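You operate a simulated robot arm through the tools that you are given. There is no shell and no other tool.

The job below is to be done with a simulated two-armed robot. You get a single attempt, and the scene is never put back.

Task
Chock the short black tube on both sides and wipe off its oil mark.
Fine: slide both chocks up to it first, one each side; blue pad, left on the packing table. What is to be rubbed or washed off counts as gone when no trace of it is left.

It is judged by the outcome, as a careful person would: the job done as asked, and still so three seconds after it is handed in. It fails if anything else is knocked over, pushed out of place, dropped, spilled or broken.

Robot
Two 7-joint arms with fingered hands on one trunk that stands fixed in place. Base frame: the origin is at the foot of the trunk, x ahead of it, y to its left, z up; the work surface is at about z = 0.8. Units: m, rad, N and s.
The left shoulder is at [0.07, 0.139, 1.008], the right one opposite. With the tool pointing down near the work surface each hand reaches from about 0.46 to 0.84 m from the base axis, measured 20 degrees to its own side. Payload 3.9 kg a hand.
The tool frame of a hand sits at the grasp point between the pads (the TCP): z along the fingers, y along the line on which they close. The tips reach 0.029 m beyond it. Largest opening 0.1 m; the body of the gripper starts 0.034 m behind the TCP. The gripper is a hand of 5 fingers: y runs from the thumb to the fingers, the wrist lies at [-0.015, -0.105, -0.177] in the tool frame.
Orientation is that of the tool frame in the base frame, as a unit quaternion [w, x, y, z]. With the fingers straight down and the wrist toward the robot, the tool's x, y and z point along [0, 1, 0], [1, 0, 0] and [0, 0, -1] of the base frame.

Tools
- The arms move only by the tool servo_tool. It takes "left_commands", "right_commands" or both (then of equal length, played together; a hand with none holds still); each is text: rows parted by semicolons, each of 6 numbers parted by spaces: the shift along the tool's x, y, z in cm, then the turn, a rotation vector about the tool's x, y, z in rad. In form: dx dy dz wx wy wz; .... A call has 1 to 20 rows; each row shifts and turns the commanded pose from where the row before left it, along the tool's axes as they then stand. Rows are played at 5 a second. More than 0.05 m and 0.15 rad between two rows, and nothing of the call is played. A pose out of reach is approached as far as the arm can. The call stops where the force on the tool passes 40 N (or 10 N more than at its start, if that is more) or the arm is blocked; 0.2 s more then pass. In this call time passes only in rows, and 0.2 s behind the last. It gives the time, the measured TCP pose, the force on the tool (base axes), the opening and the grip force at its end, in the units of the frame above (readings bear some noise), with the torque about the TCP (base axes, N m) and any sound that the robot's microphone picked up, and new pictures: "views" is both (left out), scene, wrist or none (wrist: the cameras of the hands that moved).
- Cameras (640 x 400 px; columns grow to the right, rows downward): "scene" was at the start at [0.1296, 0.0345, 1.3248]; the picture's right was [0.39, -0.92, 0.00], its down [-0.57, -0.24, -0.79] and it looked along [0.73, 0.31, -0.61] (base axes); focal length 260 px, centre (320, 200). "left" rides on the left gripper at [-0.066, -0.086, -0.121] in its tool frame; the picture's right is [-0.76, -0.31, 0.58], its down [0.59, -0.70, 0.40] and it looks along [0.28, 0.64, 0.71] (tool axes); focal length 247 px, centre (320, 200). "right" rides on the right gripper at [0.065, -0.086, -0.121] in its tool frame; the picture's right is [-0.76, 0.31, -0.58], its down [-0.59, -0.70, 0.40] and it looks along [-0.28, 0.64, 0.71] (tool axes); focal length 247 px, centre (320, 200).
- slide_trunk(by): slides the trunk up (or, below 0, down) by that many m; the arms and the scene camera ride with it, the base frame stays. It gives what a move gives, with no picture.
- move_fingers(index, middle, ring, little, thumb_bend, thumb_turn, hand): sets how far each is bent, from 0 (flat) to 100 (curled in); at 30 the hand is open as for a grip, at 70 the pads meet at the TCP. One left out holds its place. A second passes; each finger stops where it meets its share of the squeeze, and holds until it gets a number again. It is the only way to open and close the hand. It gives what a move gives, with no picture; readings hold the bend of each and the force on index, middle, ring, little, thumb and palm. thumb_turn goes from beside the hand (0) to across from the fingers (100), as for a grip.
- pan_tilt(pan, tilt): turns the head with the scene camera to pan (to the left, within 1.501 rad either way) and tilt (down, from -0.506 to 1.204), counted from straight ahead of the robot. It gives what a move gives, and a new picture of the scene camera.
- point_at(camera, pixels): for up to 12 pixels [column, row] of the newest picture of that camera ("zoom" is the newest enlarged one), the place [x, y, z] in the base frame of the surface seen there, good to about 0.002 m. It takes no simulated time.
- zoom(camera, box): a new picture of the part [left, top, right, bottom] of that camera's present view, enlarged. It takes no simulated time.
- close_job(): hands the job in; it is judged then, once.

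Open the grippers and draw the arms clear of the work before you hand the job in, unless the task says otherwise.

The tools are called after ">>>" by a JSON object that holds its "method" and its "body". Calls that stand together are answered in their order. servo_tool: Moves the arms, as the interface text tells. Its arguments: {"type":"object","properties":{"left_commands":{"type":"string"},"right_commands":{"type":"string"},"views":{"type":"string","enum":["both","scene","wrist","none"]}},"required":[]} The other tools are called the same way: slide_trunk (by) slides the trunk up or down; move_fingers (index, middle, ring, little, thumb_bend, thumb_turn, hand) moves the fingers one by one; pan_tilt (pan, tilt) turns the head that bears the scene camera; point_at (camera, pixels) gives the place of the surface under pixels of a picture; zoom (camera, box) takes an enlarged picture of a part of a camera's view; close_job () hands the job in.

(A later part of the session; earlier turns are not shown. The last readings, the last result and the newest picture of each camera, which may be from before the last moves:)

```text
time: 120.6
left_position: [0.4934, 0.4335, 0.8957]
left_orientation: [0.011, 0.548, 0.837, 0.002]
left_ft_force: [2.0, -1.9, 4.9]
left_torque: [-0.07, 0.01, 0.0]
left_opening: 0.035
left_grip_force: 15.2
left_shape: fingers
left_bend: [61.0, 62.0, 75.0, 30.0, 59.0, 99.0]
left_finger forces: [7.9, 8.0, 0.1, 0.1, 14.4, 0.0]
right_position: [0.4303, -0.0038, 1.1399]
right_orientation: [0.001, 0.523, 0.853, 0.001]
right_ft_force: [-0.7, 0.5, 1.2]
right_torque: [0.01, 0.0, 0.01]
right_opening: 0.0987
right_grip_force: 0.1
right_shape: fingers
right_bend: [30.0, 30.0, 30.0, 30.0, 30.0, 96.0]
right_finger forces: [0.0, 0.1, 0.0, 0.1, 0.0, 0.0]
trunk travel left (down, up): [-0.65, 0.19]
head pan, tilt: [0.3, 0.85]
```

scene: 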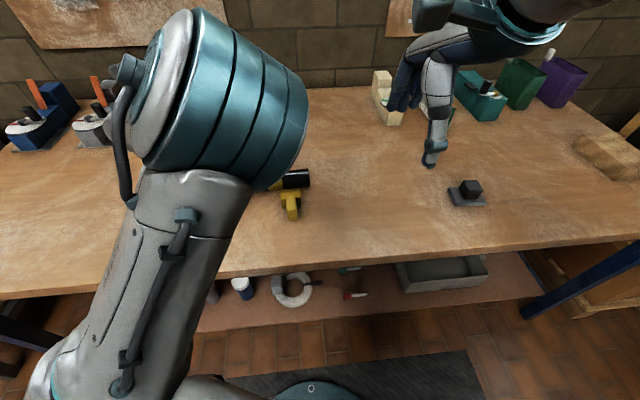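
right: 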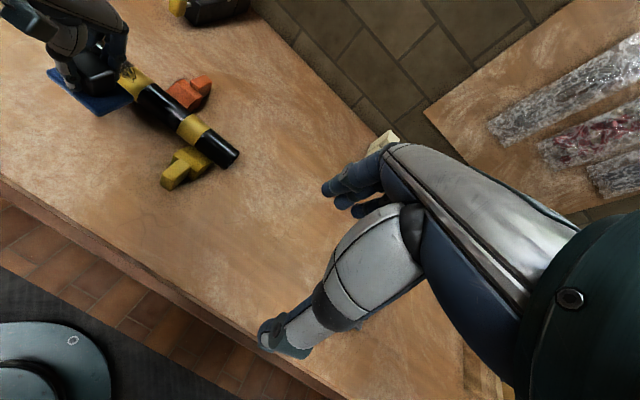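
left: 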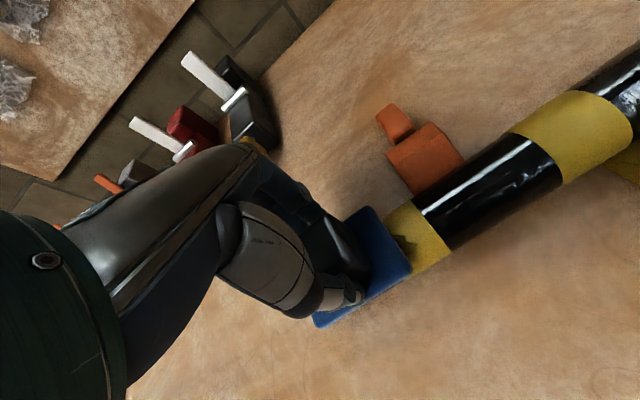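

5 N of contact. Now the stroke to the right, 4 cm, holding height.

>>> {"method": "servo_tool", "body": {"left_commands": "-0.5 0 0.02 0 0 0; -0.5 0 0.02 0 0 0; -0.5 0 0.02 0 0 0; -0.5 0 0.02 0 0 0; -0.5 0 0.02 0 0 0; -0.5 0 0.02 0 0 0; -0.5 0 0.02 0 0 0; -0.5 0 0.02 0 0 0", "views": "wrist"}}

>>> {"method": "zoom", "body": {"camera": "right", "box": [50, 0, 250, 180]}}

```text
time: 121.4
left_position: [0.4949, 0.4348, 0.8938]
left_orientation: [0.014, 0.534, 0.846, 0.002]
left_ft_force: [0.9, -3.7, 27.1]
left_torque: [-0.15, 0.24, -0.11]
left_opening: 0.035
left_grip_force: 24.2
left_shape: fingers
left_bend: [61.0, 62.0, 75.0, 30.0, 59.0, 99.0]
left_finger forces: [6.8, 17.1, 0.1, 0.1, 24.1, 0.0]
right_position: [0.4286, -0.0059, 1.1407]
right_orientation: [-0.001, 0.523, 0.852, 0.001]
right_ft_force: [-0.5, 1.1, -0.2]
right_torque: [0.04, 0.02, -0.02]
right_opening: 0.0986
right_grip_force: 0.1
right_shape: fingers
right_bend: [30.0, 30.0, 30.0, 30.0, 30.0, 96.0]
right_finger forces: [0.1, 0.0, 0.0, 0.0, 0.0, 0.1]
trunk travel left (down, up): [-0.65, 0.19]
head pan, tilt: [0.3, 0.85]
stopped in row 3 (left hand): the force on the tool passed its limit at 45 N (the readings are from after the stop); the commanded pose is now the measured one
```

left: 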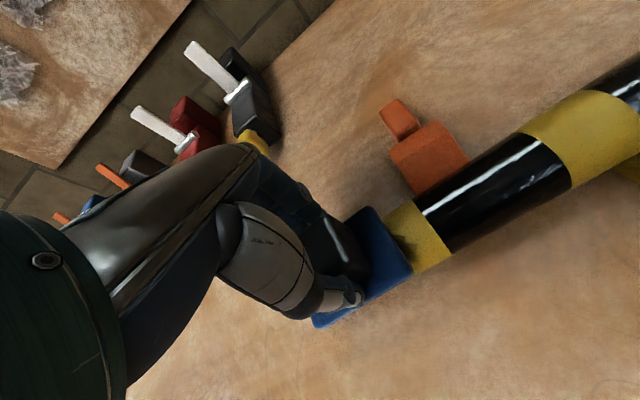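

```text
2.22 times, centred on (150, 90) of right
```

zoom: 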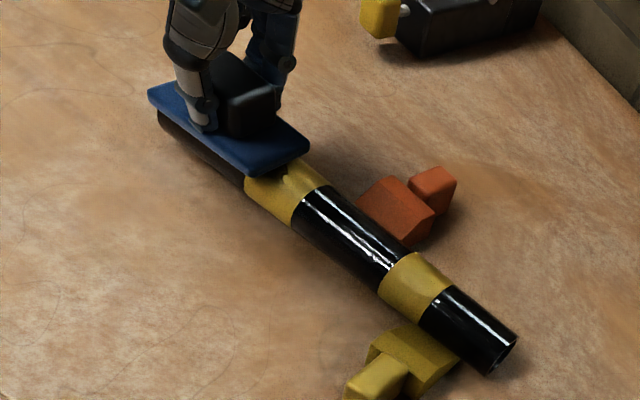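

The tool force spiked (arm near a joint limit pushed down instead of sideways) and the call stopped; tube and chocks look unmoved. I lift 1.5 cm at once and turn the hand clockwise to ~yaw 5°, away from that limit.

>>> {"method": "servo_tool", "body": {"left_commands": "0 0 -0.5 0 0 0; 0 0 -1.0 0 0 0; 0 0 0 0 0 0.13; 0 0 0 0 0 0.13; 0 0 0 0 0 0.13; 0 0 0 0 0 0", "views": "both"}}

>>> {"method": "zoom", "body": {"camera": "right", "box": [50, 0, 250, 180]}}

```text
time: 122.8
left_position: [0.4939, 0.434, 0.9042]
left_orientation: [0.009, 0.69, 0.723, 0.001]
left_ft_force: [0.7, -0.6, 0.0]
left_torque: [-0.02, 0.02, -0.01]
left_opening: 0.0354
left_grip_force: 14.4
left_shape: fingers
left_bend: [61.0, 63.0, 75.0, 30.0, 59.0, 99.0]
left_finger forces: [7.7, 6.6, 0.2, 0.0, 14.2, 0.0]
right_position: [0.4302, -0.0034, 1.1402]
right_orientation: [0.0, 0.522, 0.853, 0.0]
right_ft_force: [0.0, -0.1, 0.1]
right_torque: [-0.04, 0.0, 0.01]
right_opening: 0.0988
right_grip_force: 0.2
right_shape: fingers
right_bend: [30.0, 30.0, 30.0, 30.0, 30.0, 96.0]
right_finger forces: [0.0, 0.0, 0.1, 0.1, 0.0, 0.0]
trunk travel left (down, up): [-0.65, 0.19]
head pan, tilt: [0.3, 0.85]
```

scene: 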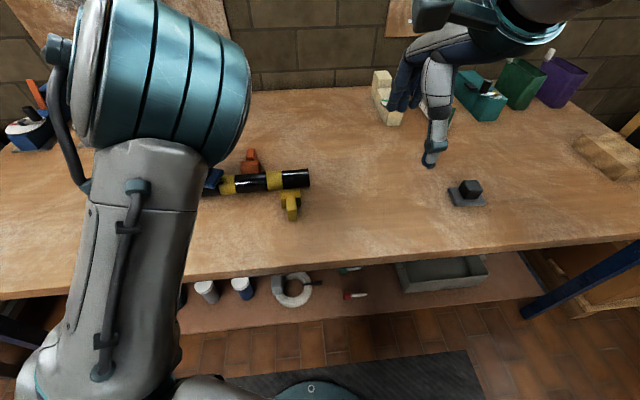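
left: 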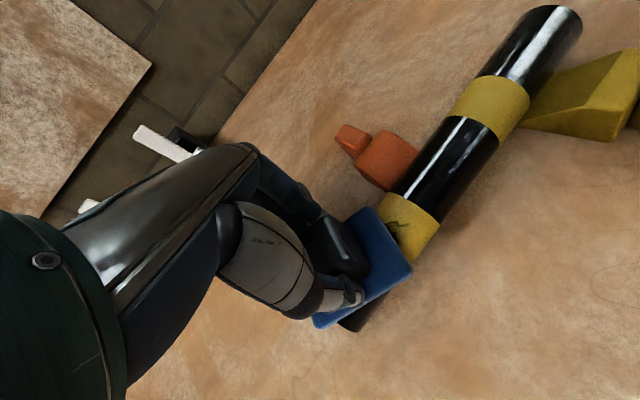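

```text
2.22 times, centred on (150, 90) of right
```

zoom: 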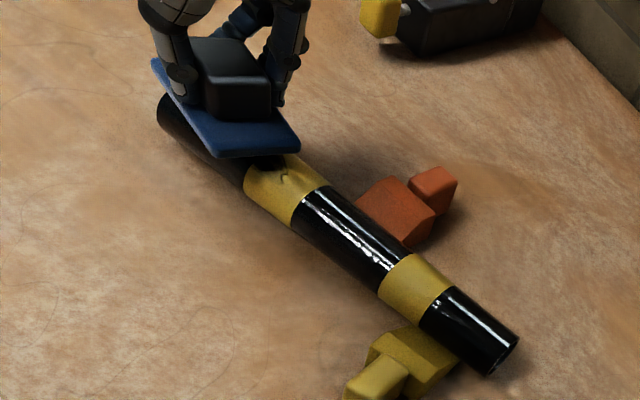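

Now yaw is 2.6° with a level hand. I test free motion along the tube direction, 3 cm to the right, still just above the surface.

>>> {"method": "servo_tool", "body": {"left_commands": "-0.464 0.186 0 0 0 0; -0.464 0.186 0 0 0 0; -0.464 0.186 0 0 0 0; -0.464 0.186 0 0 0 0; -0.464 0.186 0 0 0 0; -0.464 0.186 0 0 0 0; 0 0 0 0 0 0", "views": "none"}}

>>> {"method": "zoom", "body": {"camera": "right", "box": [50, 0, 250, 180]}}

```text
time: 124.4
left_position: [0.5073, 0.4066, 0.9051]
left_orientation: [0.01, 0.69, 0.724, 0.0]
left_ft_force: [0.8, 1.2, -0.1]
left_torque: [-0.02, 0.01, 0.02]
left_opening: 0.0351
left_grip_force: 14.1
left_shape: fingers
left_bend: [61.0, 63.0, 75.0, 30.0, 59.0, 99.0]
left_finger forces: [7.9, 6.6, 0.2, 0.0, 14.3, 0.0]
right_position: [0.4307, -0.0019, 1.1398]
right_orientation: [0.001, 0.522, 0.853, 0.0]
right_ft_force: [0.9, 0.1, 0.7]
right_torque: [0.02, 0.02, 0.02]
right_opening: 0.0986
right_grip_force: 0.0
right_shape: fingers
right_bend: [30.0, 30.0, 30.0, 30.0, 30.0, 96.0]
right_finger forces: [0.0, 0.1, 0.0, 0.1, 0.0, 0.0]
trunk travel left (down, up): [-0.65, 0.19]
head pan, tilt: [0.3, 0.85]
```

```text
2.22 times, centred on (150, 90) of right
```

zoom: 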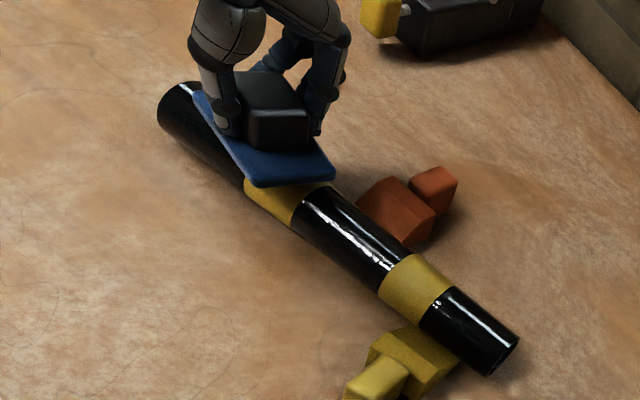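

The arm follows cleanly now (s ≈ 0.072). I lower to contact in small steps.

>>> {"method": "servo_tool", "body": {"left_commands": "0 0 0.4 0 0 0; 0 0 0.3 0 0 0; 0 0 0.2 0 0 0; 0 0 0 0 0 0", "views": "none"}}

```text
time: 125.4
left_position: [0.5067, 0.4071, 0.8967]
left_orientation: [0.01, 0.69, 0.724, 0.0]
left_ft_force: [-0.7, 0.5, -0.8]
left_torque: [0.02, 0.0, -0.01]
left_opening: 0.0351
left_grip_force: 13.9
left_shape: fingers
left_bend: [61.0, 63.0, 75.0, 30.0, 59.0, 99.0]
left_finger forces: [7.8, 6.6, 0.2, 0.0, 14.3, 0.1]
right_position: [0.4288, -0.0033, 1.1404]
right_orientation: [0.001, 0.522, 0.853, 0.0]
right_ft_force: [0.9, -0.1, -0.6]
right_torque: [0.01, 0.03, -0.01]
right_opening: 0.0989
right_grip_force: 0.1
right_shape: fingers
right_bend: [30.0, 30.0, 30.0, 30.0, 30.0, 96.0]
right_finger forces: [0.1, 0.0, 0.1, 0.1, 0.0, 0.0]
trunk travel left (down, up): [-0.65, 0.19]
head pan, tilt: [0.3, 0.85]
```

Not touching yet at 0.897; 2 mm more, then strokes along the tube with that pressure.

>>> {"method": "servo_tool", "body": {"left_commands": "0 0 0.1 0 0 0; 0 0 0.1 0 0 0; 0 0 0 0 0 0", "views": "none"}}

```text
time: 126.2
left_position: [0.508, 0.4065, 0.8954]
left_orientation: [0.011, 0.69, 0.723, 0.001]
left_ft_force: [-0.4, -0.1, 1.2]
left_torque: [-0.01, 0.0, 0.01]
left_opening: 0.035
left_grip_force: 14.9
left_shape: fingers
left_bend: [61.0, 63.0, 75.0, 30.0, 59.0, 99.0]
left_finger forces: [7.6, 7.0, 0.1, 0.0, 14.5, 0.0]
right_position: [0.4302, -0.0035, 1.1398]
right_orientation: [0.0, 0.523, 0.853, 0.0]
right_ft_force: [0.6, -0.3, -0.1]
right_torque: [0.01, 0.03, 0.0]
right_opening: 0.0991
right_grip_force: 0.1
right_shape: fingers
right_bend: [30.0, 30.0, 30.0, 30.0, 30.0, 96.0]
right_finger forces: [0.0, 0.0, 0.0, 0.0, 0.0, 0.0]
trunk travel left (down, up): [-0.65, 0.19]
head pan, tilt: [0.3, 0.85]
```

First touch (1.2 N). I press 1.5 mm more and stroke 4 cm to the left and back.

>>> {"method": "servo_tool", "body": {"left_commands": "0 0 0.15 0 0 0; 0.464 -0.186 0 0 0 0; 0.464 -0.186 0 0 0 0; 0.464 -0.186 0 0 0 0; 0.464 -0.186 0 0 0 0; 0.464 -0.186 0 0 0 0; 0.464 -0.186 0 0 0 0; 0.464 -0.186 0 0 0 0; 0.464 -0.186 0 0 0 0", "views": "wrist"}}

>>> {"method": "zoom", "body": {"camera": "right", "box": [50, 0, 250, 180]}}

```text
time: 128.2
left_position: [0.4897, 0.4419, 0.8939]
left_orientation: [0.01, 0.69, 0.724, 0.002]
left_ft_force: [-0.3, -2.1, 9.1]
left_torque: [-0.05, 0.11, 0.02]
left_opening: 0.0351
left_grip_force: 15.1
left_shape: fingers
left_bend: [61.0, 63.0, 75.0, 30.0, 59.0, 98.0]
left_finger forces: [8.2, 7.2, 0.0, 0.0, 15.0, 0.0]
right_position: [0.4287, -0.0039, 1.1399]
right_orientation: [0.001, 0.522, 0.853, 0.001]
right_ft_force: [-0.3, 0.1, -0.5]
right_torque: [0.03, -0.04, 0.01]
right_opening: 0.0988
right_grip_force: 0.0
right_shape: fingers
right_bend: [30.0, 30.0, 30.0, 30.0, 30.0, 96.0]
right_finger forces: [0.1, 0.0, 0.0, 0.0, 0.0, 0.0]
trunk travel left (down, up): [-0.65, 0.19]
head pan, tilt: [0.3, 0.85]
```

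left: 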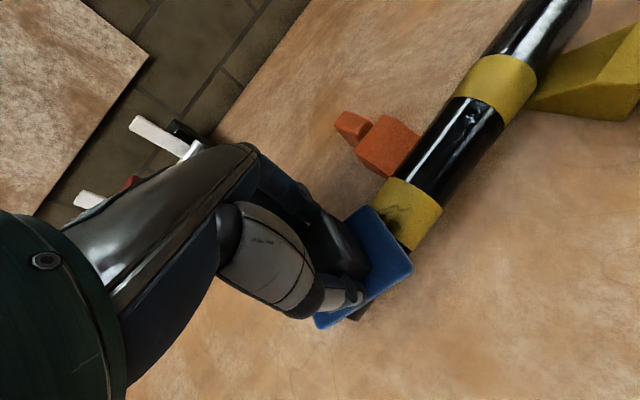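

```text
2.22 times, centred on (150, 90) of right
```

zoom: 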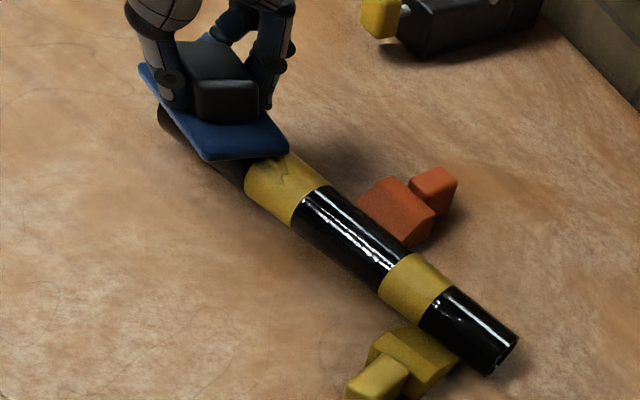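

The stroke went well (9 N, tube steady). I look closely at the exposed band to see whether the mark is fading.

>>> {"method": "zoom", "body": {"camera": "left", "box": [360, 150, 480, 260]}}

>>> {"method": "zoom", "body": {"camera": "right", "box": [105, 50, 175, 105]}}

```text
3.64 times, centred on (420, 205) of left
```

zoom: 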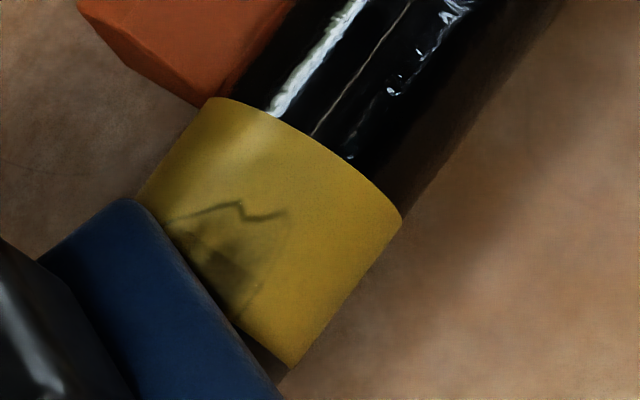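

```text
7.27 times, centred on (140, 78) of right
```

zoom: 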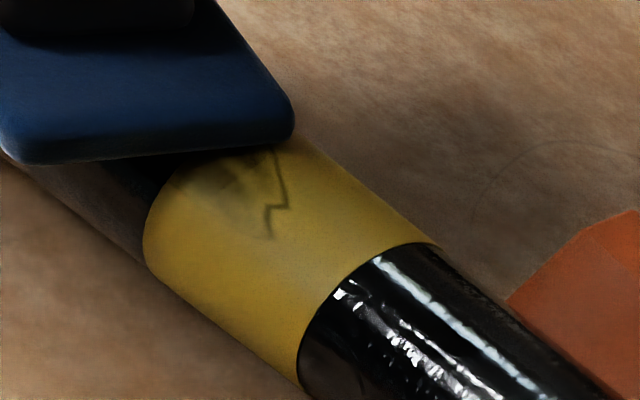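

The mark is clearly fainter than before. I continue with more strokes: 4 cm right and back, same pressure.

>>> {"method": "servo_tool", "body": {"left_commands": "-0.464 0.186 0 0 0 0; -0.464 0.186 0 0 0 0; -0.464 0.186 0 0 0 0; -0.464 0.186 0 0 0 0; -0.464 0.186 0 0 0 0; -0.464 0.186 0 0 0 0; -0.464 0.186 0 0 0 0; -0.464 0.186 0 0 0 0; -0.464 0.186 0 0 0 0", "views": "none"}}

```text
time: 130.2
left_position: [0.5082, 0.4012, 0.8938]
left_orientation: [0.01, 0.69, 0.724, 0.0]
left_ft_force: [-1.1, 0.5, 6.2]
left_torque: [0.0, 0.11, -0.03]
left_opening: 0.0354
left_grip_force: 16.6
left_shape: fingers
left_bend: [61.0, 63.0, 75.0, 30.0, 59.0, 99.0]
left_finger forces: [7.3, 8.1, 0.3, 0.0, 16.3, 0.0]
right_position: [0.4279, -0.003, 1.1401]
right_orientation: [0.001, 0.522, 0.853, 0.001]
right_ft_force: [-0.4, 1.9, 0.5]
right_torque: [0.02, 0.01, 0.0]
right_opening: 0.0987
right_grip_force: 0.1
right_shape: fingers
right_bend: [30.0, 30.0, 30.0, 30.0, 30.0, 96.0]
right_finger forces: [0.1, 0.0, 0.0, 0.0, 0.0, 0.0]
trunk travel left (down, up): [-0.65, 0.19]
head pan, tilt: [0.3, 0.85]
```

Pressure steady at 6 N. Stroke back left 5 cm, then look.

>>> {"method": "servo_tool", "body": {"left_commands": "0.464 -0.186 0 0 0 0; 0.464 -0.186 0 0 0 0; 0.464 -0.186 0 0 0 0; 0.464 -0.186 0 0 0 0; 0.464 -0.186 0 0 0 0; 0.464 -0.186 0 0 0 0; 0.464 -0.186 0 0 0 0; 0.464 -0.186 0 0 0 0; 0.464 -0.186 0 0 0 0; 0.464 -0.186 0 0 0 0", "views": "wrist"}}

>>> {"method": "zoom", "body": {"camera": "left", "box": [360, 150, 480, 260]}}

>>> {"method": "zoom", "body": {"camera": "right", "box": [105, 50, 175, 105]}}

```text
time: 132.4
left_position: [0.4872, 0.4475, 0.8944]
left_orientation: [0.01, 0.69, 0.723, 0.002]
left_ft_force: [-0.2, -1.1, 5.0]
left_torque: [-0.04, 0.04, 0.04]
left_opening: 0.0353
left_grip_force: 15.1
left_shape: fingers
left_bend: [61.0, 63.0, 75.0, 30.0, 59.0, 98.0]
left_finger forces: [8.1, 7.4, 0.0, 0.0, 15.0, 0.0]
right_position: [0.429, -0.0035, 1.1405]
right_orientation: [0.0, 0.522, 0.853, 0.001]
right_ft_force: [-0.3, -0.6, -0.3]
right_torque: [0.01, 0.0, 0.04]
right_opening: 0.0986
right_grip_force: 0.1
right_shape: fingers
right_bend: [30.0, 30.0, 30.0, 30.0, 30.0, 96.0]
right_finger forces: [0.0, 0.0, 0.0, 0.1, 0.1, 0.0]
trunk travel left (down, up): [-0.65, 0.19]
head pan, tilt: [0.3, 0.85]
```

left: 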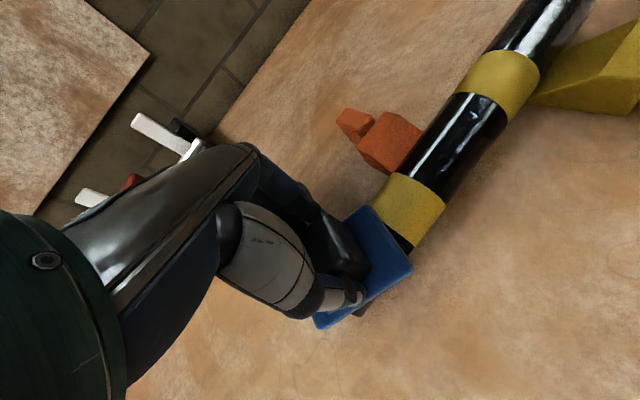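

```text
3.64 times, centred on (420, 205) of left
```

zoom: 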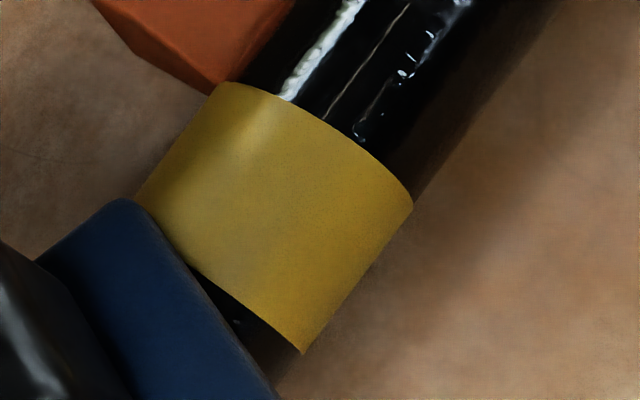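

```text
7.27 times, centred on (140, 78) of right
```

zoom: 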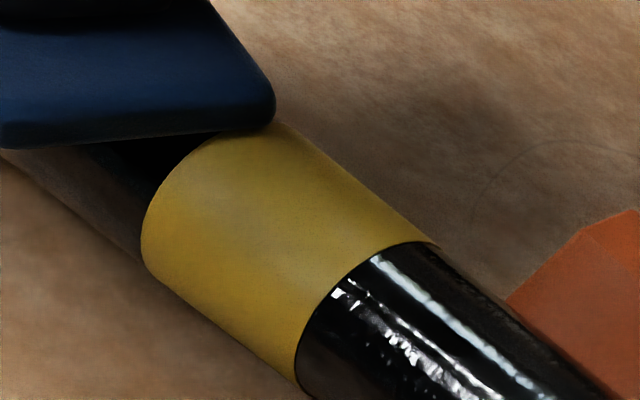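

The band is clean now. I do another stroke pair for the black part left of the band, then lift to inspect.

>>> {"method": "servo_tool", "body": {"left_commands": "-0.464 0.186 0 0 0 0; -0.464 0.186 0 0 0 0; -0.464 0.186 0 0 0 0; -0.464 0.186 0 0 0 0; -0.464 0.186 0 0 0 0; -0.464 0.186 0 0 0 0; -0.464 0.186 0 0 0 0; -0.464 0.186 0 0 0 0; -0.464 0.186 0 0 0 0; 0.464 -0.186 0 0 0 0; 0.464 -0.186 0 0 0 0; 0.464 -0.186 0 0 0 0; 0.464 -0.186 0 0 0 0; 0.464 -0.186 0 0 0 0; 0.464 -0.186 0 0 0 0; 0.464 -0.186 0 0 0 0; 0.464 -0.186 0 0 0 0; 0.464 -0.186 0 0 0 0", "views": "none"}}

>>> {"method": "servo_tool", "body": {"left_commands": "0 0 -1 0 0 0; 0 0 -2.5 0 0 0; 3 -1.5 -2 0 0 0; 3 -1.5 -2 0 0 0; 3 -1.5 -1 0 0 0; 3 -1.5 0 0 0 0", "views": "both"}}

>>> {"method": "zoom", "body": {"camera": "right", "box": [70, 10, 190, 110]}}

>>> {"method": "zoom", "body": {"camera": "left", "box": [380, 100, 560, 270]}}

```text
time: 136.2
left_position: [0.4876, 0.4463, 0.8935]
left_orientation: [0.01, 0.69, 0.724, 0.002]
left_ft_force: [0.6, -1.7, 11.5]
left_torque: [-0.03, 0.14, 0.01]
left_opening: 0.035
left_grip_force: 18.6
left_shape: fingers
left_bend: [61.0, 63.0, 75.0, 30.0, 59.0, 98.0]
left_finger forces: [7.8, 10.5, 0.0, 0.0, 19.6, 0.0]
right_position: [0.4293, -0.003, 1.1391]
right_orientation: [0.0, 0.523, 0.853, 0.001]
right_ft_force: [0.0, 0.2, 0.1]
right_torque: [0.05, -0.03, -0.03]
right_opening: 0.0991
right_grip_force: 0.0
right_shape: fingers
right_bend: [30.0, 30.0, 30.0, 30.0, 30.0, 96.0]
right_finger forces: [0.1, 0.0, 0.0, 0.0, 0.1, 0.1]
trunk travel left (down, up): [-0.65, 0.19]
head pan, tilt: [0.3, 0.85]
```

```text
time: 137.6
left_position: [0.4214, 0.566, 0.9753]
left_orientation: [0.01, 0.691, 0.723, 0.0]
left_ft_force: [-0.4, 1.1, -0.7]
left_torque: [-0.06, -0.02, 0.01]
left_opening: 0.0352
left_grip_force: 13.9
left_shape: fingers
left_bend: [61.0, 63.0, 75.0, 30.0, 59.0, 98.0]
left_finger forces: [7.6, 6.5, 0.2, 0.0, 14.4, 0.0]
right_position: [0.4297, -0.0007, 1.1394]
right_orientation: [0.0, 0.522, 0.853, -0.001]
right_ft_force: [0.7, 0.3, -0.1]
right_torque: [-0.03, 0.04, 0.03]
right_opening: 0.0989
right_grip_force: 0.1
right_shape: fingers
right_bend: [30.0, 30.0, 30.0, 30.0, 30.0, 96.0]
right_finger forces: [0.0, 0.0, 0.1, 0.0, 0.0, 0.1]
trunk travel left (down, up): [-0.65, 0.19]
head pan, tilt: [0.3, 0.85]
```

scene: 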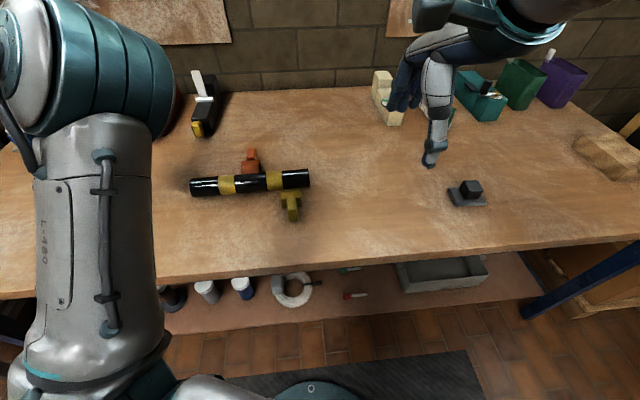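
left: 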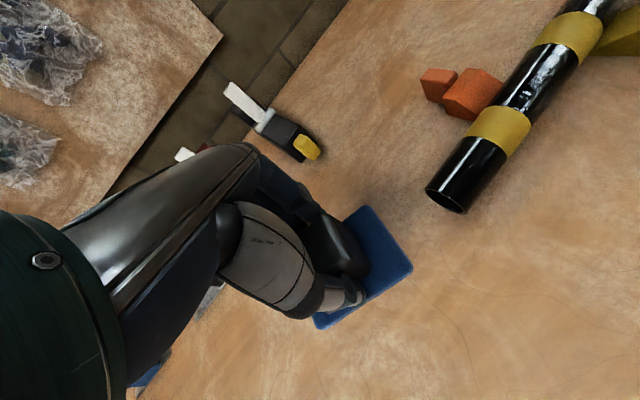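

```text
4.00 times, centred on (130, 60) of right
```

zoom: 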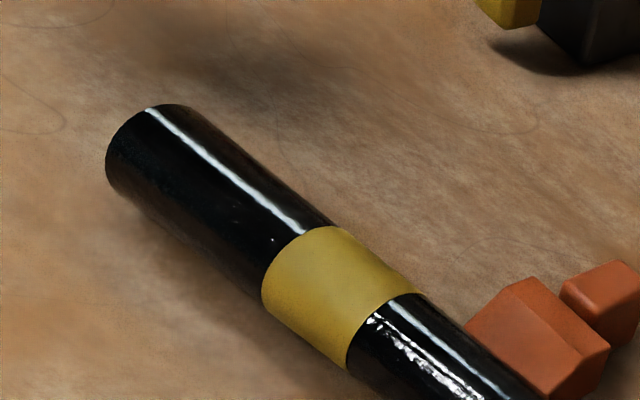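

```text
2.35 times, centred on (470, 185) of left
```

zoom: 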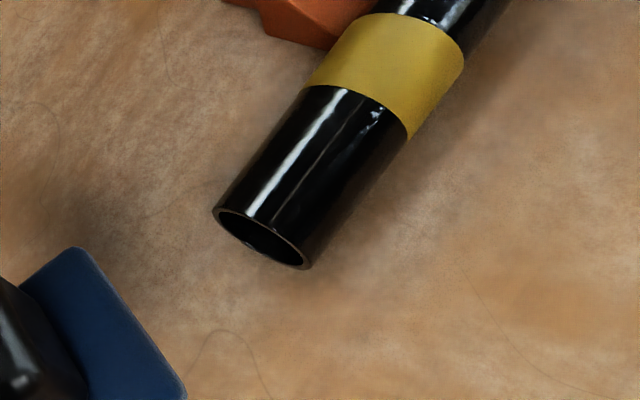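

The mark looks gone, and the highlight on the black part now runs unbroken. I inspect closely from all three cameras.

>>> {"method": "zoom", "body": {"camera": "left", "box": [420, 90, 540, 220]}}

>>> {"method": "zoom", "body": {"camera": "right", "box": [90, 25, 150, 85]}}

>>> {"method": "zoom", "body": {"camera": "scene", "box": [185, 160, 265, 215]}}

```text
3.08 times, centred on (480, 155) of left
```

zoom: 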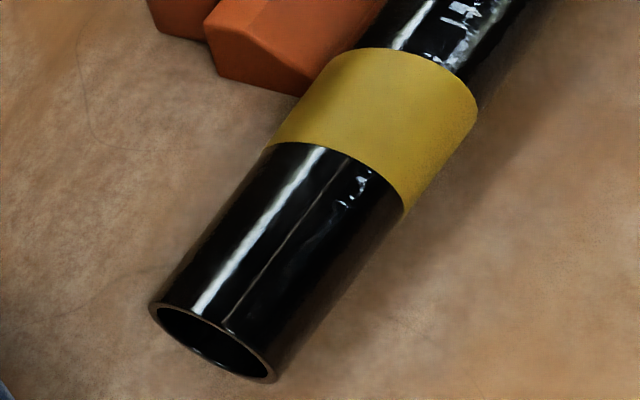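

```text
6.67 times, centred on (120, 55) of right
```

zoom: 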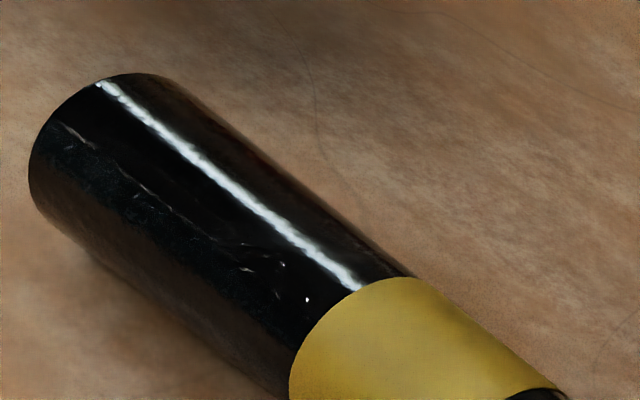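

```text
7.27 times, centred on (225, 188) of scene
```

zoom: 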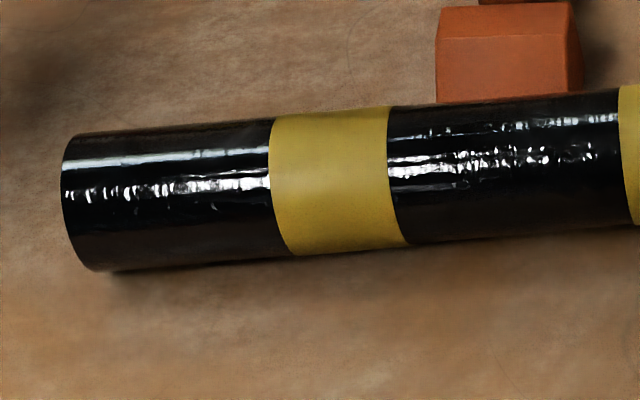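

All views show an even gloss and a clean band. For good measure I'll give the area one more round of light strokes: first return above the tube.

>>> {"method": "servo_tool", "body": {"left_commands": "-3.25 1.56 0 0 0 0; -3.25 1.56 0.5 0 0 0; -3.25 1.56 1.0 0 0 0; -3.25 1.56 1.0 0 0 0; -3.25 1.56 1.5 0 0 0; 0 0 1.5 0 0 0; 0 0 1.5 0 0 0; 0 0 0 0 0 0", "views": "none"}}

>>> {"method": "zoom", "body": {"camera": "right", "box": [50, 0, 250, 180]}}

```text
time: 139.4
left_position: [0.5039, 0.4085, 0.9052]
left_orientation: [0.012, 0.686, 0.727, -0.004]
left_ft_force: [1.2, 0.5, -0.9]
left_torque: [-0.03, -0.02, 0.04]
left_opening: 0.0352
left_grip_force: 14.1
left_shape: fingers
left_bend: [61.0, 63.0, 75.0, 30.0, 59.0, 98.0]
left_finger forces: [7.5, 6.3, 0.1, 0.1, 14.5, 0.0]
right_position: [0.4297, -0.0034, 1.1401]
right_orientation: [0.001, 0.523, 0.853, -0.001]
right_ft_force: [0.9, -1.0, -1.0]
right_torque: [0.02, 0.02, -0.01]
right_opening: 0.0988
right_grip_force: 0.0
right_shape: fingers
right_bend: [30.0, 30.0, 30.0, 30.0, 30.0, 96.0]
right_finger forces: [0.0, 0.0, 0.0, 0.0, 0.1, 0.0]
trunk travel left (down, up): [-0.65, 0.19]
head pan, tilt: [0.3, 0.85]
```

```text
2.22 times, centred on (150, 90) of right
```

zoom: 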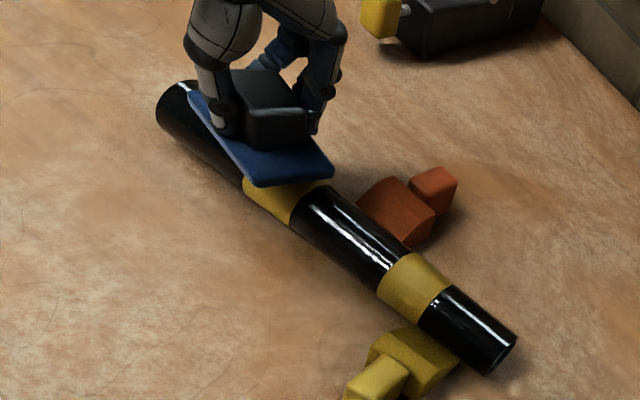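

Pad is over the wiped area at s ≈ 0.07, just above it. I lower to light contact.

>>> {"method": "servo_tool", "body": {"left_commands": "0 0 0.5 0 0 0; 0 0 0.35 0 0 0; 0 0 0.2 0 0 0; 0 0 0 0 0 0", "views": "none"}}

```text
time: 140.4
left_position: [0.5075, 0.4068, 0.8968]
left_orientation: [0.011, 0.69, 0.724, -0.001]
left_ft_force: [-0.2, -0.7, 0.6]
left_torque: [-0.02, 0.0, -0.01]
left_opening: 0.0352
left_grip_force: 14.7
left_shape: fingers
left_bend: [61.0, 63.0, 75.0, 30.0, 59.0, 98.0]
left_finger forces: [7.6, 6.5, 0.0, 0.0, 14.6, 0.0]
right_position: [0.4292, -0.0026, 1.1395]
right_orientation: [0.001, 0.522, 0.853, 0.0]
right_ft_force: [-0.5, 0.6, 0.5]
right_torque: [-0.05, 0.02, 0.02]
right_opening: 0.0989
right_grip_force: 0.1
right_shape: fingers
right_bend: [30.0, 30.0, 30.0, 30.0, 30.0, 96.0]
right_finger forces: [0.0, 0.0, 0.0, 0.1, 0.0, 0.0]
trunk travel left (down, up): [-0.65, 0.19]
head pan, tilt: [0.3, 0.85]
```

Near contact. I press ~3 mm and make a stroke right 1 cm, left 5 cm, right 4 cm.

>>> {"method": "servo_tool", "body": {"left_commands": "0 0 0.15 0 0 0; 0 0 0.13 0 0 0; -0.464 0.186 0 0 0 0; -0.464 0.186 0 0 0 0; 0.464 -0.186 0 0 0 0; 0.464 -0.186 0 0 0 0; 0.464 -0.186 0 0 0 0; 0.464 -0.186 0 0 0 0; 0.464 -0.186 0 0 0 0; 0.464 -0.186 0 0 0 0; 0.464 -0.186 0 0 0 0; 0.464 -0.186 0 0 0 0; 0.464 -0.186 0 0 0 0; 0.464 -0.186 0 0 0 0", "views": "none"}}

>>> {"method": "zoom", "body": {"camera": "right", "box": [50, 0, 250, 180]}}

```text
time: 143.4
left_position: [0.4906, 0.4429, 0.8949]
left_orientation: [0.01, 0.691, 0.723, 0.001]
left_ft_force: [0.1, 0.5, -0.8]
left_torque: [-0.01, -0.01, 0.01]
left_opening: 0.0349
left_grip_force: 14.6
left_shape: fingers
left_bend: [61.0, 63.0, 75.0, 30.0, 59.0, 98.0]
left_finger forces: [7.4, 6.7, 0.1, 0.0, 14.6, 0.1]
right_position: [0.4294, -0.0026, 1.1401]
right_orientation: [0.0, 0.522, 0.853, 0.0]
right_ft_force: [0.5, 0.3, -0.2]
right_torque: [0.01, 0.0, 0.0]
right_opening: 0.0987
right_grip_force: 0.0
right_shape: fingers
right_bend: [30.0, 30.0, 30.0, 30.0, 30.0, 96.0]
right_finger forces: [0.0, 0.1, 0.0, 0.1, 0.1, 0.1]
trunk travel left (down, up): [-0.65, 0.19]
head pan, tilt: [0.3, 0.85]
```

```text
2.22 times, centred on (150, 90) of right
```

zoom: 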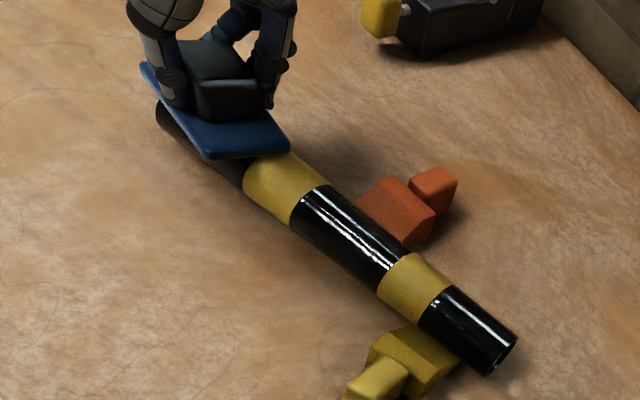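

Contact has become very light here; I press 2 mm more and rub right 3 cm and left 3 cm over the black part.

>>> {"method": "servo_tool", "body": {"left_commands": "0 0 0.1 0 0 0; 0 0 0.1 0 0 0; 0 0 0 0 0 0", "views": "none"}}

>>> {"method": "servo_tool", "body": {"left_commands": "-0.464 0.186 0 0 0 0; -0.464 0.186 0 0 0 0; -0.464 0.186 0 0 0 0; -0.464 0.186 0 0 0 0; -0.464 0.186 0 0 0 0; -0.464 0.186 0 0 0 0; 0.464 -0.186 0 0 0 0; 0.464 -0.186 0 0 0 0; 0.464 -0.186 0 0 0 0; 0.464 -0.186 0 0 0 0; 0.464 -0.186 0 0 0 0; 0.464 -0.186 0 0 0 0", "views": "none"}}

```text
time: 144.2
left_position: [0.4904, 0.4425, 0.8937]
left_orientation: [0.011, 0.691, 0.723, 0.002]
left_ft_force: [0.5, 1.2, 7.0]
left_torque: [0.02, 0.07, 0.02]
left_opening: 0.035
left_grip_force: 17.1
left_shape: fingers
left_bend: [61.0, 63.0, 75.0, 30.0, 59.0, 98.0]
left_finger forces: [7.5, 9.4, 0.2, 0.0, 17.6, 0.0]
right_position: [0.4292, -0.003, 1.1404]
right_orientation: [0.001, 0.523, 0.852, 0.001]
right_ft_force: [0.1, -0.4, 0.3]
right_torque: [-0.01, -0.02, 0.03]
right_opening: 0.0986
right_grip_force: 0.1
right_shape: fingers
right_bend: [30.0, 30.0, 30.0, 30.0, 30.0, 96.0]
right_finger forces: [0.1, 0.0, 0.1, 0.1, 0.0, 0.0]
trunk travel left (down, up): [-0.65, 0.19]
head pan, tilt: [0.3, 0.85]
```

```text
time: 146.8
left_position: [0.491, 0.4424, 0.8926]
left_orientation: [0.01, 0.69, 0.724, 0.001]
left_ft_force: [0.0, -0.7, 8.1]
left_torque: [-0.05, 0.04, 0.04]
left_opening: 0.0351
left_grip_force: 15.7
left_shape: fingers
left_bend: [61.0, 63.0, 75.0, 30.0, 59.0, 98.0]
left_finger forces: [8.2, 7.5, 0.0, 0.0, 15.8, 0.0]
right_position: [0.4289, -0.0043, 1.1395]
right_orientation: [0.0, 0.523, 0.852, 0.0]
right_ft_force: [0.1, -0.3, -0.6]
right_torque: [0.04, 0.02, 0.03]
right_opening: 0.0987
right_grip_force: 0.2
right_shape: fingers
right_bend: [30.0, 30.0, 30.0, 30.0, 30.0, 96.0]
right_finger forces: [0.1, 0.0, 0.1, 0.0, 0.0, 0.1]
trunk travel left (down, up): [-0.65, 0.19]
head pan, tilt: [0.3, 0.85]
```

Steady 7–8 N. I lift off, move clear to the left, and inspect again.

>>> {"method": "servo_tool", "body": {"left_commands": "0 0 -1 0 0 0; 0 0 -2.5 0 0 0; 3 -1.5 -2 0 0 0; 3 -1.5 -2 0 0 0; 3 -1.5 -1 0 0 0; 3 -1.5 0 0 0 0", "views": "both"}}

>>> {"method": "zoom", "body": {"camera": "right", "box": [80, 20, 200, 120]}}

>>> {"method": "zoom", "body": {"camera": "left", "box": [420, 60, 560, 220]}}

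>>> {"method": "zoom", "body": {"camera": "scene", "box": [185, 140, 325, 240]}}

```text
time: 148.2
left_position: [0.4225, 0.564, 0.9733]
left_orientation: [0.012, 0.691, 0.723, 0.0]
left_ft_force: [0.0, -0.2, 0.0]
left_torque: [-0.02, -0.03, -0.03]
left_opening: 0.0351
left_grip_force: 13.9
left_shape: fingers
left_bend: [61.0, 63.0, 75.0, 30.0, 59.0, 98.0]
left_finger forces: [7.6, 6.4, 0.1, 0.0, 14.2, 0.0]
right_position: [0.4279, -0.0016, 1.1393]
right_orientation: [0.001, 0.522, 0.853, 0.001]
right_ft_force: [-0.7, -0.5, 0.3]
right_torque: [-0.05, -0.01, 0.01]
right_opening: 0.0988
right_grip_force: 0.0
right_shape: fingers
right_bend: [30.0, 30.0, 30.0, 30.0, 30.0, 96.0]
right_finger forces: [0.0, 0.1, 0.0, 0.0, 0.0, 0.0]
trunk travel left (down, up): [-0.65, 0.19]
head pan, tilt: [0.3, 0.85]
```

scene: 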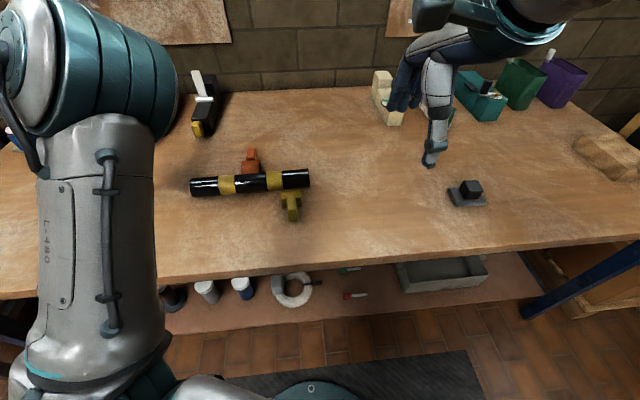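
left: 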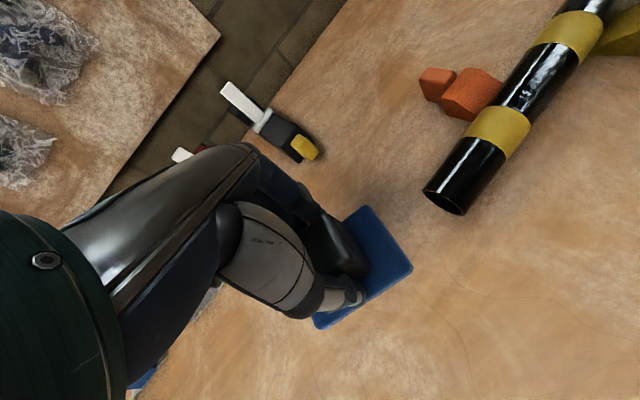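

```text
4.00 times, centred on (140, 70) of right
```

zoom: 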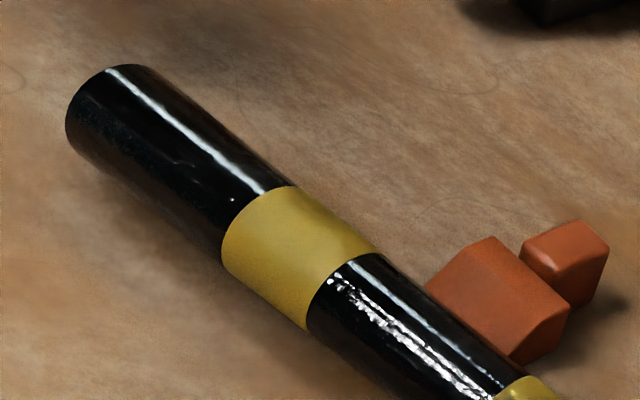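

```text
2.50 times, centred on (490, 140) of left
```

zoom: 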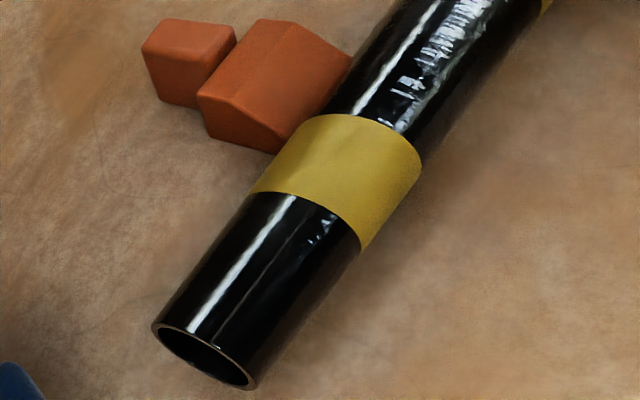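

```text
4.00 times, centred on (255, 190) of scene
```

zoom: 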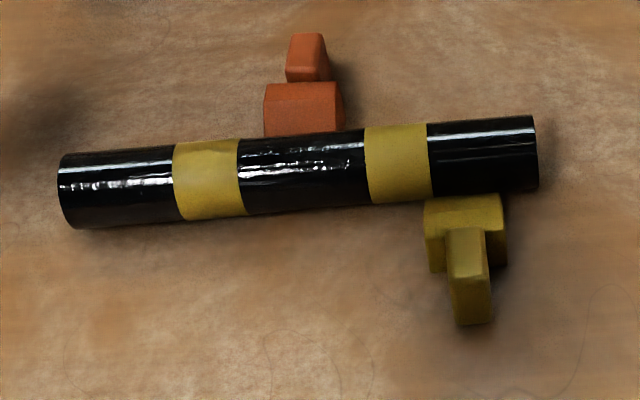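

The tube is clean from every side I can see. I check that the chocks still touch: measure tube flank and both ridges in this enlargement.

>>> {"method": "point_at", "body": {"camera": "zoom", "pixels": [[90, 222], [210, 213], [340, 202], [520, 182], [266, 103], [336, 98], [430, 218], [500, 212], [290, 130], [440, 203], [100, 175], [450, 290]]}}

>>> {"method": "point_at", "body": {"camera": "left", "pixels": [[300, 380], [400, 330], [450, 280], [220, 350], [180, 380], [500, 330], [350, 380]]}}

```text
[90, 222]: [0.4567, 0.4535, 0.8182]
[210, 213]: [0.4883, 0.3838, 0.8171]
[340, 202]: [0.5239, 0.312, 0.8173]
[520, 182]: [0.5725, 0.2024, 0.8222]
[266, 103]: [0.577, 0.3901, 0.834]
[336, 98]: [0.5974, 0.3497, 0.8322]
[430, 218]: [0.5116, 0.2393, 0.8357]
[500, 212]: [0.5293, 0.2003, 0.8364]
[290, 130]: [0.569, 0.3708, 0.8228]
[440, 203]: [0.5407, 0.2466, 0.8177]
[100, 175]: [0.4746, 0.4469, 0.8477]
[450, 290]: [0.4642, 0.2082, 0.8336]
```

```text
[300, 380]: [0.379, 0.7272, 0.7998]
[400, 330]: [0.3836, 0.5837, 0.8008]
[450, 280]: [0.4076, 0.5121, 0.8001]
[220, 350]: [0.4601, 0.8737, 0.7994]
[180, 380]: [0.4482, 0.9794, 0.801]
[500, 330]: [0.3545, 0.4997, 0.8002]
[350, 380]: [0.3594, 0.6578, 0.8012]
```

Both chocks still measure at touch (offset ≈ 0.059 each). Now I set the pad down on the open bench at about (0.42, 0.565), lowering in steps.

>>> {"method": "servo_tool", "body": {"left_commands": "0 0 3 0 0 0; 0 0 3 0 0 0; 0 0 3 0 0 0; 0 0 2 0 0 0; 0 0 0.6 0 0 0; 0 0 0 0 0 0", "views": "both"}}

```text
time: 149.6
left_position: [0.425, 0.559, 0.8595]
left_orientation: [0.01, 0.69, 0.723, 0.001]
left_ft_force: [-0.7, -0.4, -0.2]
left_torque: [-0.04, -0.02, -0.02]
left_opening: 0.0351
left_grip_force: 13.8
left_shape: fingers
left_bend: [61.0, 63.0, 75.0, 30.0, 59.0, 98.0]
left_finger forces: [7.5, 6.6, 0.1, 0.0, 14.3, 0.1]
right_position: [0.4299, -0.0022, 1.1394]
right_orientation: [0.0, 0.522, 0.853, 0.0]
right_ft_force: [-0.8, 0.3, 0.2]
right_torque: [-0.04, -0.01, 0.03]
right_opening: 0.0987
right_grip_force: 0.0
right_shape: fingers
right_bend: [30.0, 30.0, 30.0, 30.0, 30.0, 96.0]
right_finger forces: [0.0, 0.0, 0.1, 0.1, 0.0, 0.0]
trunk travel left (down, up): [-0.65, 0.19]
head pan, tilt: [0.3, 0.85]
```

scene: 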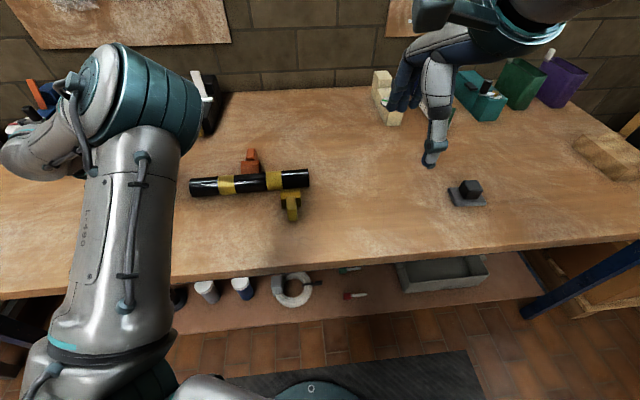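
left: 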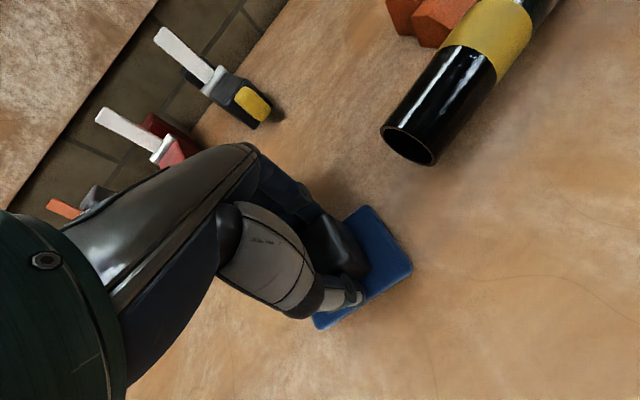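

TCP z 0.8595, about 1 cm above the bench for the pad. I lower on in small steps until it touches.

>>> {"method": "servo_tool", "body": {"left_commands": "0 0 0.5 0 0 0; 0 0 0.3 0 0 0; 0 0 0.2 0 0 0; 0 0 0 0 0 0", "views": "none"}}

```text
time: 150.6
left_position: [0.4258, 0.5597, 0.8484]
left_orientation: [0.012, 0.69, 0.723, 0.001]
left_ft_force: [0.7, 0.1, -0.5]
left_torque: [-0.03, -0.03, 0.06]
left_opening: 0.0354
left_grip_force: 14.2
left_shape: fingers
left_bend: [61.0, 63.0, 75.0, 30.0, 59.0, 98.0]
left_finger forces: [7.5, 6.4, 0.1, 0.1, 14.3, 0.0]
right_position: [0.4297, -0.0028, 1.1403]
right_orientation: [0.0, 0.522, 0.853, 0.0]
right_ft_force: [-0.8, 0.0, -1.0]
right_torque: [-0.05, 0.01, -0.02]
right_opening: 0.0987
right_grip_force: 0.0
right_shape: fingers
right_bend: [30.0, 30.0, 30.0, 30.0, 30.0, 96.0]
right_finger forces: [0.0, 0.0, 0.0, 0.1, 0.0, 0.0]
trunk travel left (down, up): [-0.65, 0.19]
head pan, tilt: [0.3, 0.85]
```

The pad has crept a few mm up in the grip from the pressing; I lower a little more.

>>> {"method": "servo_tool", "body": {"left_commands": "0 0 0.2 0 0 0; 0 0 0.15 0 0 0; 0 0 0.1 0 0 0; 0 0 0 0 0 0", "views": "none"}}

```text
time: 151.6
left_position: [0.427, 0.5577, 0.8479]
left_orientation: [0.01, 0.69, 0.723, 0.005]
left_ft_force: [2.7, 4.4, 22.7]
left_torque: [-0.01, 0.69, 0.08]
left_opening: 0.0353
left_grip_force: 25.2
left_shape: fingers
left_bend: [61.0, 63.0, 75.0, 30.0, 60.0, 99.0]
left_finger forces: [8.5, 8.8, 1.1, 0.1, 31.5, 0.0]
right_position: [0.4287, -0.0046, 1.1411]
right_orientation: [0.001, 0.523, 0.853, 0.001]
right_ft_force: [0.3, 0.5, 0.1]
right_torque: [0.0, 0.0, -0.01]
right_opening: 0.099
right_grip_force: 0.1
right_shape: fingers
right_bend: [30.0, 30.0, 30.0, 30.0, 30.0, 96.0]
right_finger forces: [0.0, 0.0, 0.0, 0.1, 0.1, 0.0]
trunk travel left (down, up): [-0.65, 0.19]
head pan, tilt: [0.3, 0.85]
```

It is firmly on the bench now (23 N); I ease up 4 mm so the pad just rests, then check.

>>> {"method": "servo_tool", "body": {"left_commands": "0 0 -0.2 0 0 0; 0 0 -0.1 0 0 0; 0 0 0 0 0 0", "views": "wrist"}}

```text
time: 152.4
left_position: [0.4259, 0.5582, 0.8469]
left_orientation: [0.01, 0.69, 0.724, 0.001]
left_ft_force: [3.1, 1.3, 11.0]
left_torque: [-0.06, 0.3, 0.05]
left_opening: 0.0351
left_grip_force: 19.4
left_shape: fingers
left_bend: [61.0, 63.0, 75.0, 30.0, 60.0, 99.0]
left_finger forces: [8.2, 9.0, 0.7, 0.0, 21.2, 0.0]
right_position: [0.4303, -0.0046, 1.1401]
right_orientation: [0.001, 0.522, 0.853, 0.0]
right_ft_force: [-0.2, -0.6, 0.1]
right_torque: [0.01, 0.02, -0.01]
right_opening: 0.099
right_grip_force: 0.0
right_shape: fingers
right_bend: [30.0, 30.0, 30.0, 30.0, 30.0, 96.0]
right_finger forces: [0.0, 0.0, 0.0, 0.1, 0.0, 0.0]
trunk travel left (down, up): [-0.65, 0.19]
head pan, tilt: [0.3, 0.85]
```

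left: 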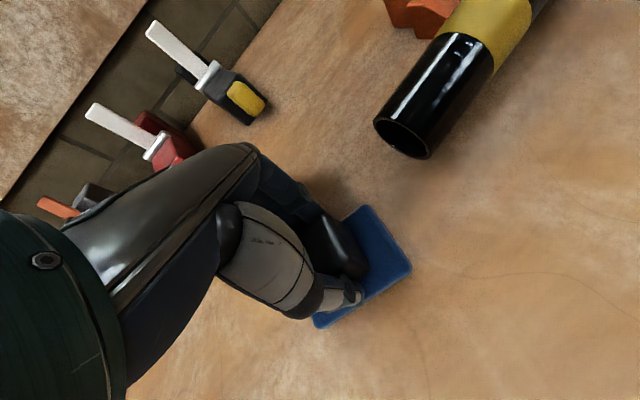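

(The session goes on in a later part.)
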